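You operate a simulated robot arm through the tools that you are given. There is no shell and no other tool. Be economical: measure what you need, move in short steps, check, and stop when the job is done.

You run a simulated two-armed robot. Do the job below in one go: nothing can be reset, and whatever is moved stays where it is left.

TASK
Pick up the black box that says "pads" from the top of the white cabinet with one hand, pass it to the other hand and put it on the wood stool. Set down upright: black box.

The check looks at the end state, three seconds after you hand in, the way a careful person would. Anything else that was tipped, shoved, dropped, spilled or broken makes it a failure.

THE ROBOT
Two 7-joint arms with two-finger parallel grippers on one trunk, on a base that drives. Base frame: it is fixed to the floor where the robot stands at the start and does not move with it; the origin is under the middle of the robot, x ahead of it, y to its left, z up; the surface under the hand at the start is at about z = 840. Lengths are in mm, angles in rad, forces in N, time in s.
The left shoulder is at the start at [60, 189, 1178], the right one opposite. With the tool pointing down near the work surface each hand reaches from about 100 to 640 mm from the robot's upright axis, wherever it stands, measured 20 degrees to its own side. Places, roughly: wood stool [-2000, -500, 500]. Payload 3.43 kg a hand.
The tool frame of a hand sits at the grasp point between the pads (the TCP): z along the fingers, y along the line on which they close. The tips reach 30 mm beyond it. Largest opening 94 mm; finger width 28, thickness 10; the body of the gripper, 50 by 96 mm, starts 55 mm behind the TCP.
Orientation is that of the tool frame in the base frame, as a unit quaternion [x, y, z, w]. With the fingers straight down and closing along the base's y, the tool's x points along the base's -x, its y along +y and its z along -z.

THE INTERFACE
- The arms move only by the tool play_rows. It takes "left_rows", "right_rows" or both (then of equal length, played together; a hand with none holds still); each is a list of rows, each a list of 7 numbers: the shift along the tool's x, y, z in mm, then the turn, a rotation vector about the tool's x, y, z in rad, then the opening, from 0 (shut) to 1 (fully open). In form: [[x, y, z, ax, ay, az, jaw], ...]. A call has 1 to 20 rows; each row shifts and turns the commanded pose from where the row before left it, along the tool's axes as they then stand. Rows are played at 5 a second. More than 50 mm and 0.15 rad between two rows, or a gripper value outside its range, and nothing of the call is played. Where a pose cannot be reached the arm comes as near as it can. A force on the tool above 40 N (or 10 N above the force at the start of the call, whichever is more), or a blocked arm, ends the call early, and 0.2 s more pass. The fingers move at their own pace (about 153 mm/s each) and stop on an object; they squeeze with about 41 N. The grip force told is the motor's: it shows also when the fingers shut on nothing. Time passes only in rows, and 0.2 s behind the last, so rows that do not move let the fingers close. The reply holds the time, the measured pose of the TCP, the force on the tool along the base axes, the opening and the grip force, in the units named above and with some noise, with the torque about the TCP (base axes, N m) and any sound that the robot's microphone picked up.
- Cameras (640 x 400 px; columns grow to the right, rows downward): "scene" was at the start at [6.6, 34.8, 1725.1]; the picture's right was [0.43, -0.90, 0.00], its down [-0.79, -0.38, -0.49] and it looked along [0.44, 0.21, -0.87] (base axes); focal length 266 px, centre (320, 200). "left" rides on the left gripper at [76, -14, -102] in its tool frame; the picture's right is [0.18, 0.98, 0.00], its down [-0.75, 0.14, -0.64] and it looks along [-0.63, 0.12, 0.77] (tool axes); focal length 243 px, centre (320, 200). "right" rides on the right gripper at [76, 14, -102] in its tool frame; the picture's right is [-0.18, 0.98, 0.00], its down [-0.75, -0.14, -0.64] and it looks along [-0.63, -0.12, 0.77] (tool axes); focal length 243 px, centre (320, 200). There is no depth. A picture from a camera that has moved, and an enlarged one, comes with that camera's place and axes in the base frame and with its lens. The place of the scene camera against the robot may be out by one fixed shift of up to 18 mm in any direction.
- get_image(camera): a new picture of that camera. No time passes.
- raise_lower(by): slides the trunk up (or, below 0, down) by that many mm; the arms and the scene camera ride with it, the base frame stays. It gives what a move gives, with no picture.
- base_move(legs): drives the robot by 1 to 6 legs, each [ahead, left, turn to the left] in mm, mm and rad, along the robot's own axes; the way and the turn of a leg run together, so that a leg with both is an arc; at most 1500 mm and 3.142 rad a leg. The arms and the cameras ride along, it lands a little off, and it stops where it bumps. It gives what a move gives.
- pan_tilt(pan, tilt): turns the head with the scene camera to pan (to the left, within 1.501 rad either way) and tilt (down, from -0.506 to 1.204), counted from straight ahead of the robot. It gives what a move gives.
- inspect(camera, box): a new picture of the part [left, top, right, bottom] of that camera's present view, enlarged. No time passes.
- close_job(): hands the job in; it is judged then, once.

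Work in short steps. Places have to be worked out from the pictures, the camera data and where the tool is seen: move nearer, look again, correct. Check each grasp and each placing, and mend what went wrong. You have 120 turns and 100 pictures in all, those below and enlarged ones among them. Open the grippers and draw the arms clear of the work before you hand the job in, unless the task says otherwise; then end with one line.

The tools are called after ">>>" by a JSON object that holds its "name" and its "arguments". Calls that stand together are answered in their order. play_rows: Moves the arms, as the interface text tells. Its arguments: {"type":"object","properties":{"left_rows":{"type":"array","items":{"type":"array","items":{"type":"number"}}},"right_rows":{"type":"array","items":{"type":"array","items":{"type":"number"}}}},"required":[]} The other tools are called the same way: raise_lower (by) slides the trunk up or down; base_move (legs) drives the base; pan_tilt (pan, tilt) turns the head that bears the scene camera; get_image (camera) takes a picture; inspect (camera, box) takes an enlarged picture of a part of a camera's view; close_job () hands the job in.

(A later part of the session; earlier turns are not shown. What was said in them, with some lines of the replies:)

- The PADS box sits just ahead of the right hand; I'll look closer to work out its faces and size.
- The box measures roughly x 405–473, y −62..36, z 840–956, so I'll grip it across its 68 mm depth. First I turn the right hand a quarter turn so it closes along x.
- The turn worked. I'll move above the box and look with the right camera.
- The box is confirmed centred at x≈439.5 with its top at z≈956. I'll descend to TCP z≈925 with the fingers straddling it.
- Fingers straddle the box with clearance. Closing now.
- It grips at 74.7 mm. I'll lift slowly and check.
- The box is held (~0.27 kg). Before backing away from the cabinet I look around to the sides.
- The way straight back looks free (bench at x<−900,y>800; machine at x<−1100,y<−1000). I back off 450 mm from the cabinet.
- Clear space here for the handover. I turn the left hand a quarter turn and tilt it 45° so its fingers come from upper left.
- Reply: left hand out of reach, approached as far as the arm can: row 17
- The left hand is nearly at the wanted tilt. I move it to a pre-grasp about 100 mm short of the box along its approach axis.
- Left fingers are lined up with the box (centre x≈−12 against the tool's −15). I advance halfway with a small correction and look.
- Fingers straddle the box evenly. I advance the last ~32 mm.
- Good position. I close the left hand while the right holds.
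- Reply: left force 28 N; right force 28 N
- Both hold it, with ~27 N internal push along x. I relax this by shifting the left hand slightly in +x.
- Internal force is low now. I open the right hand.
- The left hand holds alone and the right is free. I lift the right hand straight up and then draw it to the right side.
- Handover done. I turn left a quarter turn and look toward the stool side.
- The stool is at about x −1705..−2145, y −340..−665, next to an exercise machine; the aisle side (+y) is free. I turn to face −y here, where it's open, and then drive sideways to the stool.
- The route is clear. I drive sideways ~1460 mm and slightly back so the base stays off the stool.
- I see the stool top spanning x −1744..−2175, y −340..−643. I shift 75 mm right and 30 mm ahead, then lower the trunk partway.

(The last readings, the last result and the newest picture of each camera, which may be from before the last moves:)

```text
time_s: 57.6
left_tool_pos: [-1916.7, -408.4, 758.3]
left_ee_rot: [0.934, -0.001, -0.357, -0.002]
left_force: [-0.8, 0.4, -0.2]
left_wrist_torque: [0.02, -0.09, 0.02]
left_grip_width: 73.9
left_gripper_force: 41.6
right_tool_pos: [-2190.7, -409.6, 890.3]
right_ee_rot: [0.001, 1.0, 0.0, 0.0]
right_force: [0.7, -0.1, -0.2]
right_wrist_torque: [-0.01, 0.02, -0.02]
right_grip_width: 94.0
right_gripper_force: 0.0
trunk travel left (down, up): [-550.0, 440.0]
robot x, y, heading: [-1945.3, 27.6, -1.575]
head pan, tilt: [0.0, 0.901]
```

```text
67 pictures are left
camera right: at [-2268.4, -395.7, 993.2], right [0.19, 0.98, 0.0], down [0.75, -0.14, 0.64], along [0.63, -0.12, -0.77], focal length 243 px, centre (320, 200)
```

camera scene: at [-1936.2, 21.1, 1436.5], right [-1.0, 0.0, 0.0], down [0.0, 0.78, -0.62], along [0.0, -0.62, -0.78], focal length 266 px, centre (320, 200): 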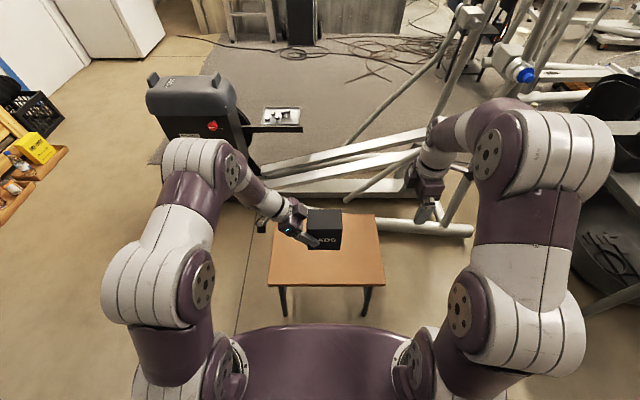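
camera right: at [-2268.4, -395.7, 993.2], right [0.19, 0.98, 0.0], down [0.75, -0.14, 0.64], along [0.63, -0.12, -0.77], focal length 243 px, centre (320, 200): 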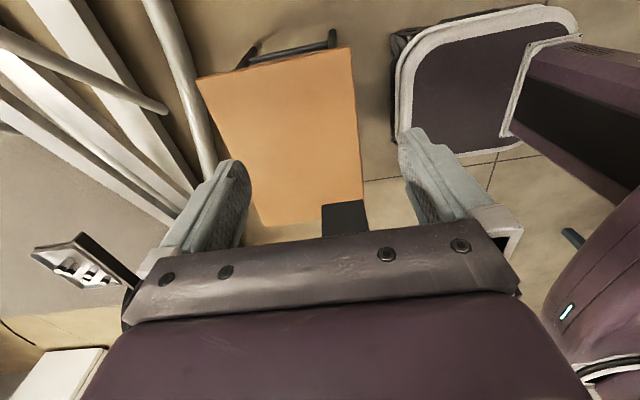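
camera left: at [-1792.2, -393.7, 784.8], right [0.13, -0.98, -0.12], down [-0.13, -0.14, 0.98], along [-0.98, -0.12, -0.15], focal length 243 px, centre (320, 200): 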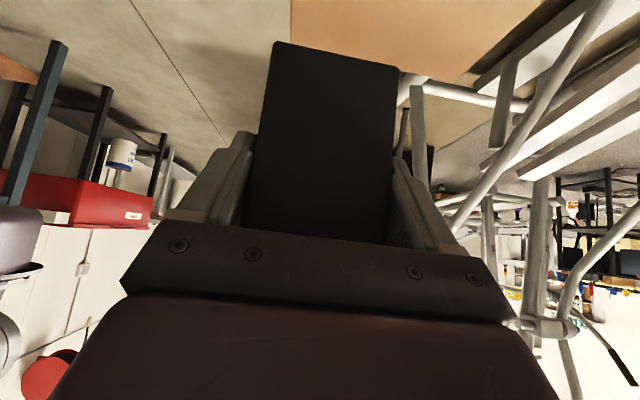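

Box is above the stool now (box centre x≈−1957, y≈−408). I reach 70 mm further ahead to bring it to the stool's middle, then lower 120.

>>> {"name": "play_rows", "arguments": {"left_rows": [[0, 18, 0, 0, 0, 0, 0], [0, 18, 0, 0, 0, 0, 0], [0, 18, 0, 0, 0, 0, 0], [0, 16, 0, 0, 0, 0, 0], [0, 0, 0, 0, 0, 0, 0]]}}

>>> {"name": "raise_lower", "arguments": {"by": -120}}

>>> {"name": "get_image", "arguments": {"camera": "right"}}

>>> {"name": "get_image", "arguments": {"camera": "left"}}

>>> {"name": "get_image", "arguments": {"camera": "scene"}}

```text
time_s: 58.8
left_tool_pos: [-1917.1, -478.3, 759.5]
left_ee_rot: [0.934, -0.001, -0.357, 0.0]
left_force: [-0.6, 0.4, -0.7]
left_wrist_torque: [0.05, -0.13, -0.04]
left_grip_width: 74.3
left_gripper_force: 41.1
right_tool_pos: [-2191.2, -409.6, 890.3]
right_ee_rot: [0.001, 1.0, 0.0, 0.0]
right_force: [0.3, -0.2, -0.7]
right_wrist_torque: [-0.01, 0.0, -0.03]
right_grip_width: 94.0
right_gripper_force: 0.0
trunk travel left (down, up): [-550.0, 440.0]
robot x, y, heading: [-1943.1, 28.1, -1.573]
head pan, tilt: [0.0, 0.901]
```

```text
time_s: 60.3
left_tool_pos: [-1916.3, -477.8, 639.3]
left_ee_rot: [0.934, -0.001, -0.357, -0.002]
left_force: [0.3, -0.2, 0.8]
left_wrist_torque: [-0.03, -0.13, 0.03]
left_grip_width: 74.2
left_gripper_force: 40.8
right_tool_pos: [-2191.9, -410.0, 770.1]
right_ee_rot: [0.0, 1.0, 0.0, 0.001]
right_force: [0.7, -0.6, 0.4]
right_wrist_torque: [0.02, 0.01, -0.03]
right_grip_width: 94.1
right_gripper_force: 0.1
trunk travel left (down, up): [-430.0, 560.0]
robot x, y, heading: [-1946.0, 34.5, -1.571]
head pan, tilt: [0.0, 0.901]
```

```text
66 pictures are left
camera right: at [-2268.4, -395.7, 873.3], right [0.19, 0.98, 0.0], down [0.75, -0.14, 0.64], along [0.63, -0.12, -0.77], focal length 243 px, centre (320, 200)
```

right: 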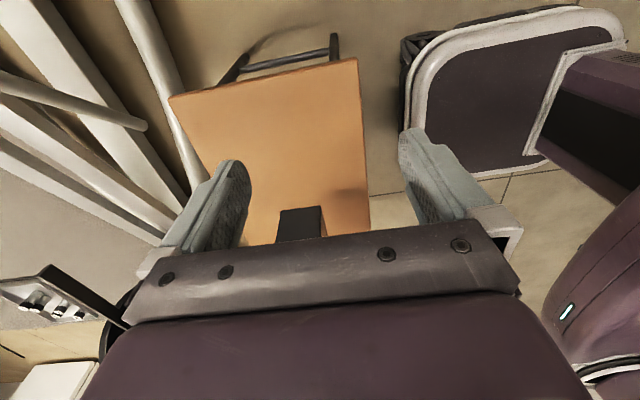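

```text
65 pictures are left
camera left: at [-1792.5, -464.1, 665.4], right [0.13, -0.98, -0.12], down [-0.13, -0.14, 0.98], along [-0.98, -0.12, -0.15], focal length 243 px, centre (320, 200)
```

left: 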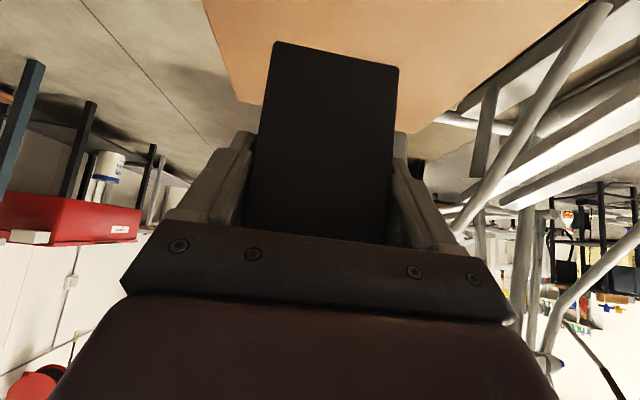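

```text
64 pictures are left
camera scene: at [-1936.2, 21.2, 1316.5], right [-1.0, 0.0, 0.0], down [0.0, 0.78, -0.62], along [0.0, -0.62, -0.78], focal length 266 px, centre (320, 200)
```

scene: 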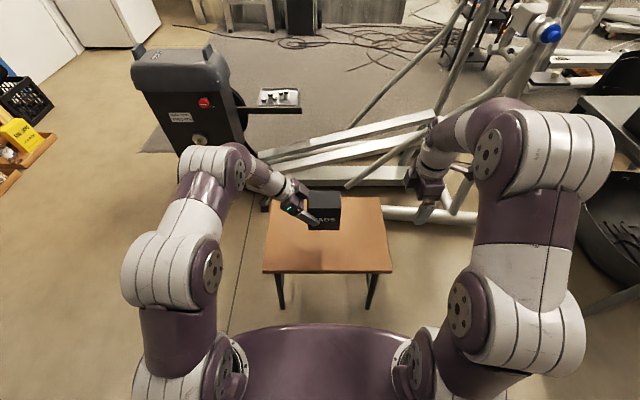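

Gap to the stool is estimated at ~70 mm. I lower 40 more with the trunk and check.

>>> {"name": "raise_lower", "arguments": {"by": -40}}

>>> {"name": "inspect", "arguments": {"camera": "scene", "box": [240, 160, 420, 290]}}

>>> {"name": "get_image", "arguments": {"camera": "left"}}

```text
time_s: 61.1
left_tool_pos: [-1916.1, -478.4, 599.7]
left_ee_rot: [0.934, -0.001, -0.356, -0.001]
left_force: [0.4, 0.1, 0.8]
left_wrist_torque: [0.0, -0.11, -0.01]
left_grip_width: 73.8
left_gripper_force: 41.2
right_tool_pos: [-2191.0, -409.6, 730.6]
right_ee_rot: [0.001, 1.0, 0.0, 0.001]
right_force: [0.2, -0.6, 0.6]
right_wrist_torque: [0.01, 0.03, 0.0]
right_grip_width: 94.1
right_gripper_force: 0.0
trunk travel left (down, up): [-390.0, 600.0]
robot x, y, heading: [-1943.6, 30.1, -1.568]
head pan, tilt: [0.0, 0.901]
```

```text
3.08 times, centred on (330, 225) of scene
camera zoom: at [-1936.1, 21.3, 1276.5], right [-1.0, 0.0, 0.0], down [0.0, 0.78, -0.62], along [0.0, -0.62, -0.78], focal length 820 px, centre (289, 123)
```

zoom: 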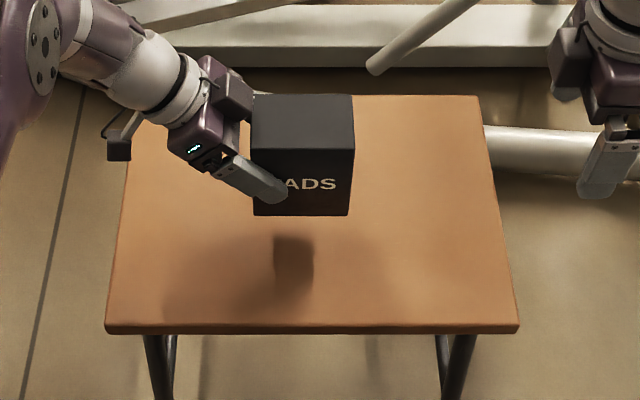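

```text
62 pictures are left
camera left: at [-1792.5, -464.0, 625.4], right [0.13, -0.98, -0.12], down [-0.13, -0.14, 0.98], along [-0.98, -0.12, -0.15], focal length 243 px, centre (320, 200)
```

left: 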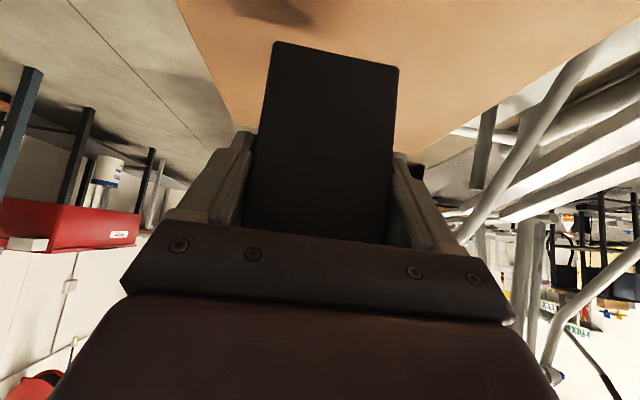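

The box hangs level over the stool. I lower in small arm steps, watching the force.

>>> {"name": "play_rows", "arguments": {"left_rows": [[2.67, 0, 2.98, 0, 0, 0, 0], [2.67, 0, 2.98, 0, 0, 0, 0], [2.67, 0, 2.98, 0, 0, 0, 0], [2.67, 0, 2.98, 0, 0, 0, 0], [2.67, 0, 2.98, 0, 0, 0, 0], [2.67, 0, 2.98, 0, 0, 0, 0], [0, 0, 0, 0, 0, 0, 0]]}}

>>> {"name": "inspect", "arguments": {"camera": "scene", "box": [240, 160, 420, 290]}}

```text
time_s: 62.7
left_tool_pos: [-1917.0, -477.6, 575.0]
left_ee_rot: [0.934, -0.001, -0.356, -0.002]
left_force: [-0.3, -0.2, -0.4]
left_wrist_torque: [0.0, -0.15, -0.01]
left_grip_width: 74.1
left_gripper_force: 40.9
right_tool_pos: [-2191.3, -409.4, 730.1]
right_ee_rot: [0.001, 1.0, -0.001, 0.0]
right_force: [-0.1, -0.1, -0.1]
right_wrist_torque: [0.01, -0.02, -0.04]
right_grip_width: 94.0
right_gripper_force: 0.0
trunk travel left (down, up): [-390.0, 600.0]
robot x, y, heading: [-1944.5, 30.8, -1.572]
head pan, tilt: [0.0, 0.901]
```

```text
3.08 times, centred on (330, 225) of scene
camera zoom: at [-1936.2, 21.0, 1276.5], right [-1.0, 0.0, 0.0], down [0.0, 0.78, -0.62], along [0.0, -0.62, -0.78], focal length 820 px, centre (289, 123)
```

zoom: 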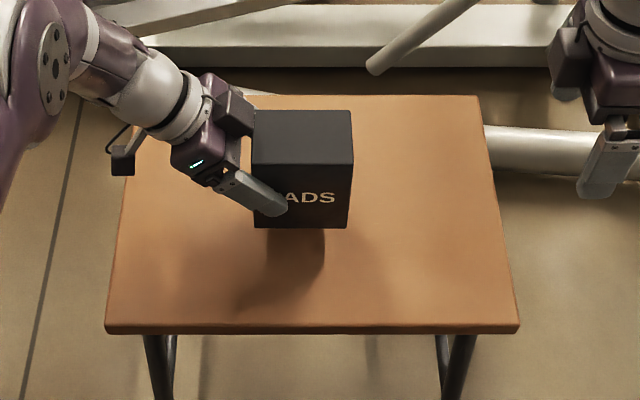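

Still free; the shadow is closing in. I keep lowering in 3 mm steps.

>>> {"name": "play_rows", "arguments": {"left_rows": [[2, 0, 2.24, 0, 0, 0, 0], [2, 0, 2.24, 0, 0, 0, 0], [2, 0, 2.24, 0, 0, 0, 0], [2, 0, 2.24, 0, 0, 0, 0], [2, 0, 2.24, 0, 0, 0, 0], [0, 0, 0, 0, 0, 0, 0]]}}

>>> {"name": "inspect", "arguments": {"camera": "scene", "box": [240, 160, 420, 290]}}

```text
time_s: 64.1
left_tool_pos: [-1915.8, -478.4, 559.9]
left_ee_rot: [0.934, -0.002, -0.356, -0.001]
left_force: [-0.2, -0.6, 1.2]
left_wrist_torque: [0.01, -0.14, 0.04]
left_grip_width: 74.1
left_gripper_force: 40.8
right_tool_pos: [-2191.6, -409.0, 730.9]
right_ee_rot: [0.0, 1.0, 0.0, -0.001]
right_force: [0.3, 0.3, 0.7]
right_wrist_torque: [-0.01, 0.0, -0.04]
right_grip_width: 94.2
right_gripper_force: 0.0
trunk travel left (down, up): [-390.0, 600.0]
robot x, y, heading: [-1944.5, 30.6, -1.573]
head pan, tilt: [0.0, 0.901]
```

```text
3.08 times, centred on (330, 225) of scene
camera zoom: at [-1936.2, 21.0, 1276.5], right [-1.0, 0.0, 0.0], down [0.0, 0.78, -0.62], along [0.0, -0.62, -0.78], focal length 820 px, centre (289, 123)
```

zoom: 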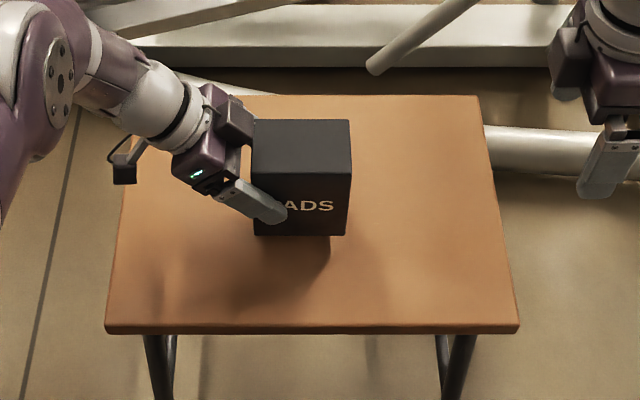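

Getting near. Further small steps down.

>>> {"name": "play_rows", "arguments": {"left_rows": [[1.33, 0, 1.49, 0, 0, 0, 0], [1.33, 0, 1.49, 0, 0, 0, 0], [1.33, 0, 1.49, 0, 0, 0, 0], [1.33, 0, 1.49, 0, 0, 0, 0], [1.33, 0, 1.49, 0, 0, 0, 0], [0, 0, 0, 0, 0, 0, 0]]}}

>>> {"name": "inspect", "arguments": {"camera": "scene", "box": [270, 190, 390, 275]}}

```text
time_s: 65.5
left_tool_pos: [-1917.4, -477.7, 550.1]
left_ee_rot: [0.934, -0.001, -0.357, -0.001]
left_force: [-0.7, 0.2, 0.1]
left_wrist_torque: [0.01, -0.19, 0.04]
left_grip_width: 74.1
left_gripper_force: 41.1
right_tool_pos: [-2190.9, -410.6, 731.3]
right_ee_rot: [0.001, 1.0, 0.0, -0.001]
right_force: [-0.4, -0.3, -1.5]
right_wrist_torque: [0.02, -0.04, 0.0]
right_grip_width: 93.9
right_gripper_force: 0.0
trunk travel left (down, up): [-390.0, 600.0]
robot x, y, heading: [-1942.0, 32.2, -1.575]
head pan, tilt: [0.0, 0.901]
```

```text
4.71 times, centred on (330, 232) of scene
camera zoom: at [-1936.2, 21.0, 1276.5], right [-1.0, 0.0, 0.0], down [0.0, 0.78, -0.62], along [0.0, -0.62, -0.78], focal length 1254 px, centre (273, 47)
```

zoom: 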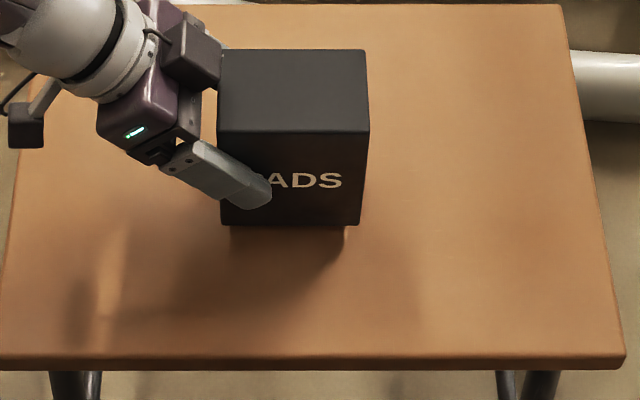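

A thin shadow gap remains. Continuing with 2 mm steps.

>>> {"name": "play_rows", "arguments": {"left_rows": [[1.33, 0, 1.49, 0, 0, 0, 0], [1.33, 0, 1.49, 0, 0, 0, 0], [1.33, 0, 1.49, 0, 0, 0, 0], [0, 0, 0, 0, 0, 0, 0]]}}

>>> {"name": "inspect", "arguments": {"camera": "scene", "box": [270, 190, 390, 275]}}

```text
time_s: 66.5
left_tool_pos: [-1917.9, -478.6, 544.8]
left_ee_rot: [0.934, -0.001, -0.357, -0.001]
left_force: [-0.2, 0.4, 0.0]
left_wrist_torque: [-0.03, -0.13, 0.0]
left_grip_width: 73.9
left_gripper_force: 40.7
right_tool_pos: [-2190.3, -410.7, 729.9]
right_ee_rot: [0.001, 1.0, 0.0, 0.001]
right_force: [0.1, -0.8, -0.5]
right_wrist_torque: [-0.01, -0.03, 0.02]
right_grip_width: 94.0
right_gripper_force: 0.1
trunk travel left (down, up): [-390.0, 600.0]
robot x, y, heading: [-1942.9, 31.2, -1.573]
head pan, tilt: [0.0, 0.901]
```

```text
4.71 times, centred on (330, 232) of scene
camera zoom: at [-1936.2, 21.0, 1276.5], right [-1.0, 0.0, 0.0], down [0.0, 0.78, -0.62], along [0.0, -0.62, -0.78], focal length 1254 px, centre (273, 47)
```

zoom: 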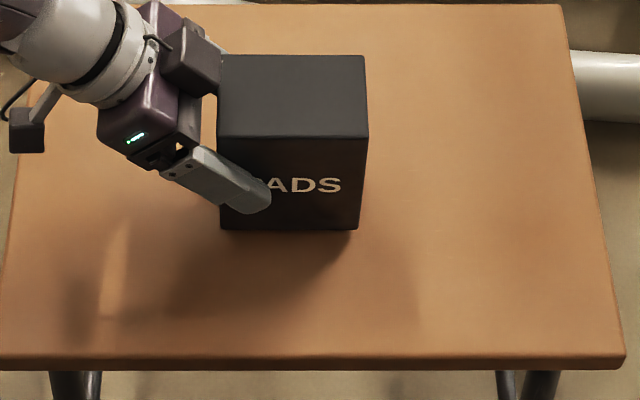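

Almost touching. A few 1 mm steps until a contact force shows.

>>> {"name": "play_rows", "arguments": {"left_rows": [[0.67, 0, 0.745, 0, 0, 0, 0], [0.67, 0, 0.745, 0, 0, 0, 0], [0.67, 0, 0.745, 0, 0, 0, 0], [0, 0, 0, 0, 0, 0, 0]]}}

```text
time_s: 67.5
left_tool_pos: [-1916.5, -479.7, 540.4]
left_ee_rot: [0.934, 0.0, -0.356, -0.001]
left_force: [-0.7, 0.2, 0.5]
left_wrist_torque: [-0.04, -0.11, 0.02]
left_grip_width: 74.1
left_gripper_force: 40.7
right_tool_pos: [-2191.6, -410.3, 731.0]
right_ee_rot: [0.001, 1.0, 0.0, -0.001]
right_force: [0.4, 0.6, 0.3]
right_wrist_torque: [0.0, -0.01, 0.03]
right_grip_width: 93.8
right_gripper_force: 0.1
trunk travel left (down, up): [-390.0, 600.0]
robot x, y, heading: [-1946.1, 29.0, -1.573]
head pan, tilt: [0.0, 0.901]
```

>>> {"name": "play_rows", "arguments": {"left_rows": [[0.67, 0, 0.745, 0, 0, 0, 0], [0.67, 0, 0.745, 0, 0, 0, 0], [0.67, 0, 0.745, 0, 0, 0, 0], [0, 0, 0, 0, 0, 0, 0]]}}

>>> {"name": "inspect", "arguments": {"camera": "scene", "box": [270, 190, 390, 275]}}

```text
time_s: 68.5
left_tool_pos: [-1916.9, -478.8, 537.5]
left_ee_rot: [0.934, -0.002, -0.357, -0.002]
left_force: [-0.4, -0.7, -1.7]
left_wrist_torque: [-0.02, -0.13, -0.03]
left_grip_width: 73.8
left_gripper_force: 41.2
right_tool_pos: [-2192.0, -409.7, 730.0]
right_ee_rot: [0.0, 1.0, 0.0, 0.0]
right_force: [0.1, 0.1, 0.4]
right_wrist_torque: [-0.01, 0.01, -0.01]
right_grip_width: 93.9
right_gripper_force: 0.0
trunk travel left (down, up): [-390.0, 600.0]
robot x, y, heading: [-1941.9, 31.5, -1.572]
head pan, tilt: [0.0, 0.901]
```

```text
4.71 times, centred on (330, 232) of scene
camera zoom: at [-1936.2, 21.0, 1276.5], right [-1.0, 0.0, 0.0], down [0.0, 0.78, -0.62], along [0.0, -0.62, -0.78], focal length 1254 px, centre (273, 47)
```

zoom: 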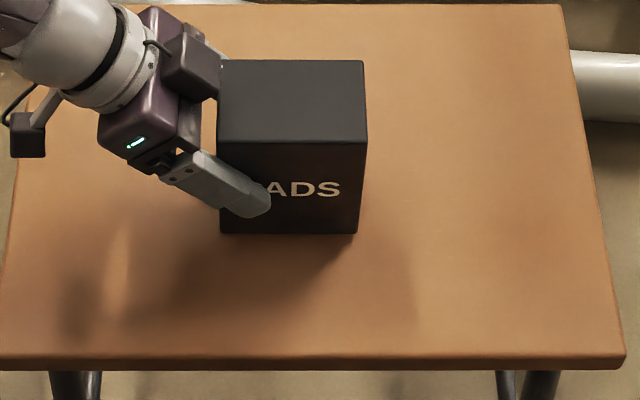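

Still no contact; continue down in 1 mm steps.

>>> {"name": "play_rows", "arguments": {"left_rows": [[0.67, 0, 0.745, 0, 0, 0, 0], [0.67, 0, 0.745, 0, 0, 0, 0], [0.67, 0, 0.745, 0, 0, 0, 0], [0.67, 0, 0.745, 0, 0, 0, 0], [0, 0, 0, 0, 0, 0, 0]]}}

>>> {"name": "inspect", "arguments": {"camera": "scene", "box": [290, 215, 370, 265]}}

>>> {"name": "get_image", "arguments": {"camera": "left"}}

```text
time_s: 69.7
left_tool_pos: [-1916.3, -478.0, 533.9]
left_ee_rot: [0.934, -0.001, -0.357, -0.001]
left_force: [-0.1, 0.4, -0.7]
left_wrist_torque: [-0.02, -0.12, 0.02]
left_grip_width: 74.2
left_gripper_force: 40.8
right_tool_pos: [-2191.5, -409.1, 729.1]
right_ee_rot: [0.001, 1.0, 0.0, 0.0]
right_force: [-0.3, 1.3, -0.6]
right_wrist_torque: [-0.02, 0.03, 0.01]
right_grip_width: 94.2
right_gripper_force: 0.0
trunk travel left (down, up): [-390.0, 600.0]
robot x, y, heading: [-1944.2, 32.0, -1.577]
head pan, tilt: [0.0, 0.901]
```

```text
8.00 times, centred on (330, 240) of scene
camera zoom: at [-1936.2, 21.0, 1276.5], right [-1.0, 0.0, 0.0], down [0.0, 0.78, -0.62], along [0.0, -0.62, -0.78], focal length 2132 px, centre (240, -120)
```

zoom: 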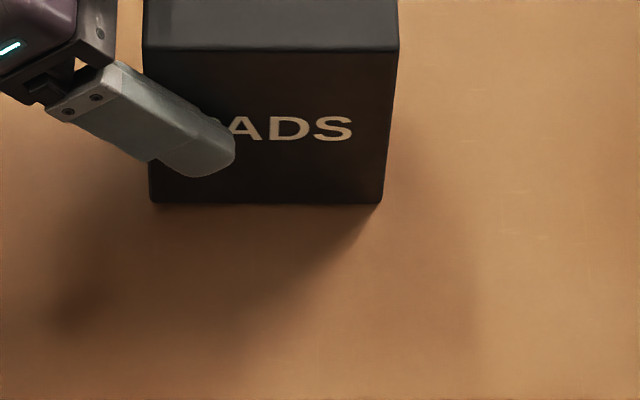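

```text
55 pictures are left
camera left: at [-1791.8, -464.2, 560.3], right [0.13, -0.98, -0.12], down [-0.13, -0.14, 0.98], along [-0.98, -0.12, -0.15], focal length 243 px, centre (320, 200)
```

left: 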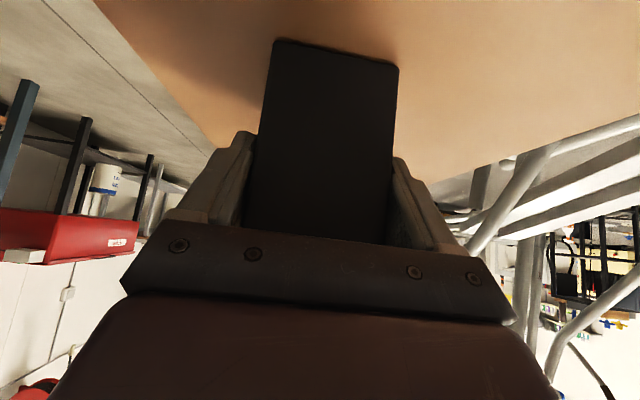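

The contact shadow is now very tight at the box foot. Continue 1 mm steps.

>>> {"name": "play_rows", "arguments": {"left_rows": [[0.67, 0, 0.745, 0, 0, 0, 0], [0.67, 0, 0.745, 0, 0, 0, 0], [0.67, 0, 0.745, 0, 0, 0, 0], [0, 0, 0, 0, 0, 0, 0]]}}

>>> {"name": "inspect", "arguments": {"camera": "left", "box": [240, 20, 420, 130]}}

```text
time_s: 70.7
left_tool_pos: [-1915.5, -478.9, 532.0]
left_ee_rot: [0.934, 0.0, -0.357, 0.0]
left_force: [-0.4, -1.4, 8.7]
left_wrist_torque: [0.27, 0.94, 0.13]
left_grip_width: 74.1
left_gripper_force: 40.9
right_tool_pos: [-2190.6, -409.5, 731.1]
right_ee_rot: [0.001, 1.0, 0.0, -0.001]
right_force: [-0.1, 0.0, 0.2]
right_wrist_torque: [0.0, 0.0, 0.0]
right_grip_width: 94.0
right_gripper_force: 0.0
trunk travel left (down, up): [-390.0, 600.0]
robot x, y, heading: [-1938.7, 31.9, -1.574]
head pan, tilt: [0.0, 0.901]
```

```text
3.56 times, centred on (330, 75) of left
camera zoom: at [-1791.6, -464.6, 558.7], right [0.14, -0.98, -0.12], down [-0.13, -0.14, 0.98], along [-0.98, -0.12, -0.15], focal length 863 px, centre (284, 644)
```

zoom: 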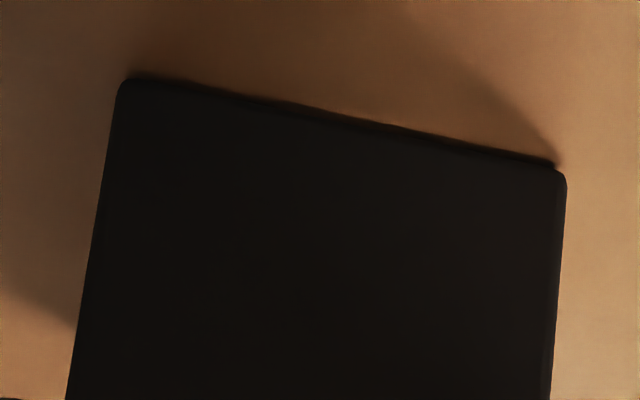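

Contact: 8.7 N upward. I open the left hand.

>>> {"name": "play_rows", "arguments": {"left_rows": [[0, 0, 0, 0, 0, 0, 0.85], [0, 0, 0, 0, 0, 0, 1], [0, 0, 0, 0, 0, 0, 1], [0, 0, 0, 0, 0, 0, 1]]}}

>>> {"name": "get_image", "arguments": {"camera": "left"}}

>>> {"name": "inspect", "arguments": {"camera": "scene", "box": [270, 190, 390, 275]}}

```text
time_s: 71.7
left_tool_pos: [-1916.7, -478.9, 532.1]
left_ee_rot: [0.934, -0.001, -0.357, -0.001]
left_force: [-0.6, 0.4, 0.1]
left_wrist_torque: [-0.01, 0.0, -0.01]
left_grip_width: 94.3
left_gripper_force: 0.0
right_tool_pos: [-2190.8, -409.8, 731.1]
right_ee_rot: [0.001, 1.0, 0.0, 0.0]
right_force: [0.4, -0.2, 0.1]
right_wrist_torque: [-0.01, 0.01, 0.05]
right_grip_width: 94.2
right_gripper_force: 0.2
trunk travel left (down, up): [-390.0, 600.0]
robot x, y, heading: [-1941.7, 30.2, -1.572]
head pan, tilt: [0.0, 0.901]
```

```text
53 pictures are left
camera left: at [-1791.5, -464.2, 557.6], right [0.13, -0.98, -0.12], down [-0.13, -0.14, 0.98], along [-0.98, -0.12, -0.15], focal length 243 px, centre (320, 200)
```

left: 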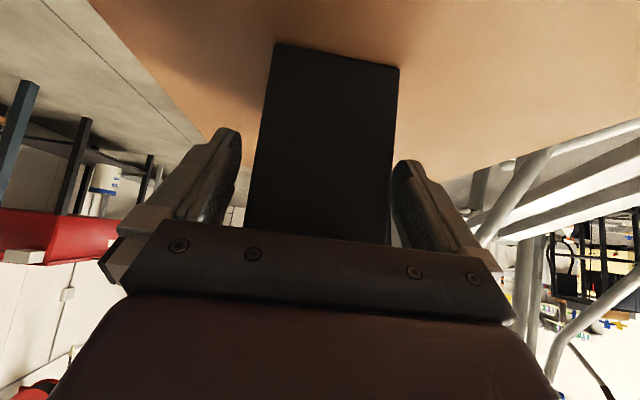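

```text
4.71 times, centred on (330, 232) of scene
camera zoom: at [-1936.2, 21.3, 1276.5], right [-1.0, 0.0, 0.0], down [0.0, 0.78, -0.62], along [0.0, -0.62, -0.78], focal length 1254 px, centre (273, 47)
```

zoom: 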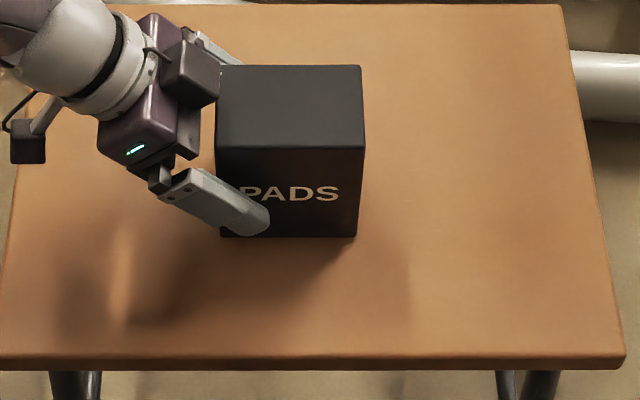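

The box stands by itself with both fingers clear. I withdraw the left hand along its axis.

>>> {"name": "play_rows", "arguments": {"left_rows": [[0, 0, -10, 0, 0, 0, 1], [0, 0, -15, 0, 0, 0, 1], [0, 0, -20, 0, 0, 0, 1], [0, 0, -25, 0, 0, 0, 1], [0, 0, -25, 0, 0, 0, 1], [0, 0, -25, 0, 0, 0, 1], [0, 0, 0, 0, 0, 0, 1]]}}

>>> {"name": "get_image", "arguments": {"camera": "scene"}}

```text
time_s: 73.3
left_tool_pos: [-1837.7, -475.8, 621.2]
left_ee_rot: [0.934, -0.001, -0.357, -0.001]
left_force: [0.3, 0.3, -0.5]
left_wrist_torque: [0.02, 0.04, -0.02]
left_grip_width: 94.1
left_gripper_force: 0.0
right_tool_pos: [-2190.3, -409.1, 730.1]
right_ee_rot: [0.001, 1.0, 0.0, 0.0]
right_force: [-0.5, -0.8, -0.7]
right_wrist_torque: [-0.01, 0.0, -0.01]
right_grip_width: 94.1
right_gripper_force: 0.1
trunk travel left (down, up): [-390.0, 600.0]
robot x, y, heading: [-1941.4, 31.0, -1.572]
head pan, tilt: [0.0, 0.901]
```

```text
51 pictures are left
camera scene: at [-1936.2, 21.4, 1276.5], right [-1.0, 0.0, 0.0], down [0.0, 0.78, -0.62], along [0.0, -0.62, -0.78], focal length 266 px, centre (320, 200)
```

scene: 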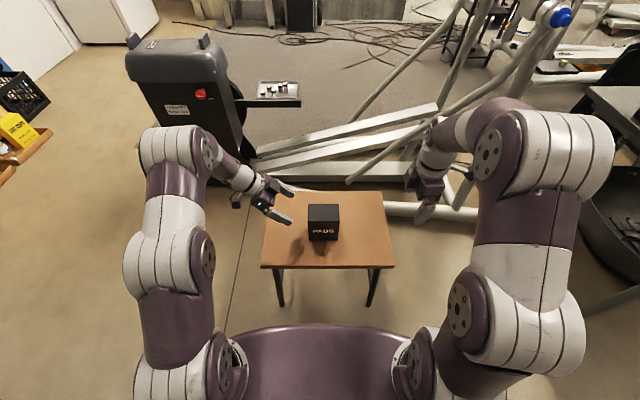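

The hand is clear of the box. I raise the trunk 350 mm and back the base off 250 mm so both arms are well away from the stool, then take a last look.

>>> {"name": "raise_lower", "arguments": {"by": 350}}

>>> {"name": "base_move", "arguments": {"legs": [[-250, 0, 0]]}}

>>> {"name": "get_image", "arguments": {"camera": "scene"}}

```text
time_s: 76.8
left_tool_pos: [-1836.5, -476.8, 971.2]
left_ee_rot: [0.934, -0.001, -0.357, 0.0]
left_force: [0.7, 0.1, -0.7]
left_wrist_torque: [0.01, -0.03, -0.03]
left_grip_width: 93.9
left_gripper_force: 0.2
right_tool_pos: [-2191.6, -409.5, 1079.5]
right_ee_rot: [0.001, 1.0, 0.0, 0.0]
right_force: [0.3, 1.0, -0.3]
right_wrist_torque: [0.0, -0.01, -0.02]
right_grip_width: 93.9
right_gripper_force: 0.0
trunk travel left (down, up): [-740.0, 250.0]
robot x, y, heading: [-1942.9, 30.3, -1.57]
head pan, tilt: [0.0, 0.901]
```

```text
time_s: 78.6
left_tool_pos: [-1837.0, -224.4, 971.5]
left_ee_rot: [0.935, -0.001, -0.355, -0.001]
left_force: [-0.1, -0.2, -0.2]
left_wrist_torque: [0.02, -0.03, 0.0]
left_grip_width: 93.9
left_gripper_force: 0.1
right_tool_pos: [-2190.6, -156.6, 1080.3]
right_ee_rot: [0.0, 1.0, 0.001, 0.0]
right_force: [-1.0, 0.7, -0.4]
right_wrist_torque: [-0.02, 0.02, -0.04]
right_grip_width: 94.0
right_gripper_force: 0.1
trunk travel left (down, up): [-740.0, 250.0]
robot x, y, heading: [-1941.6, 283.7, -1.574]
head pan, tilt: [0.0, 0.901]
```

```text
50 pictures are left
camera scene: at [-1936.1, 274.6, 1626.5], right [-1.0, 0.0, 0.0], down [0.0, 0.78, -0.62], along [0.0, -0.62, -0.78], focal length 266 px, centre (320, 200)
```

scene: 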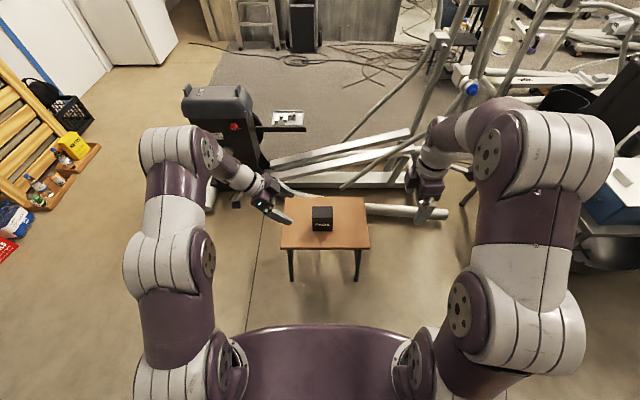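

The box stands upright on the stool, both grippers are open and the arms are clear, so I hand the job in.

>>> {"name": "close_job", "arguments": {}}

```text
The job is handed in.
```

The black "PADS" box was picked from the cabinet with the right hand, passed to the left, and set upright on the wood stool; I saw nothing else moved or tipped.
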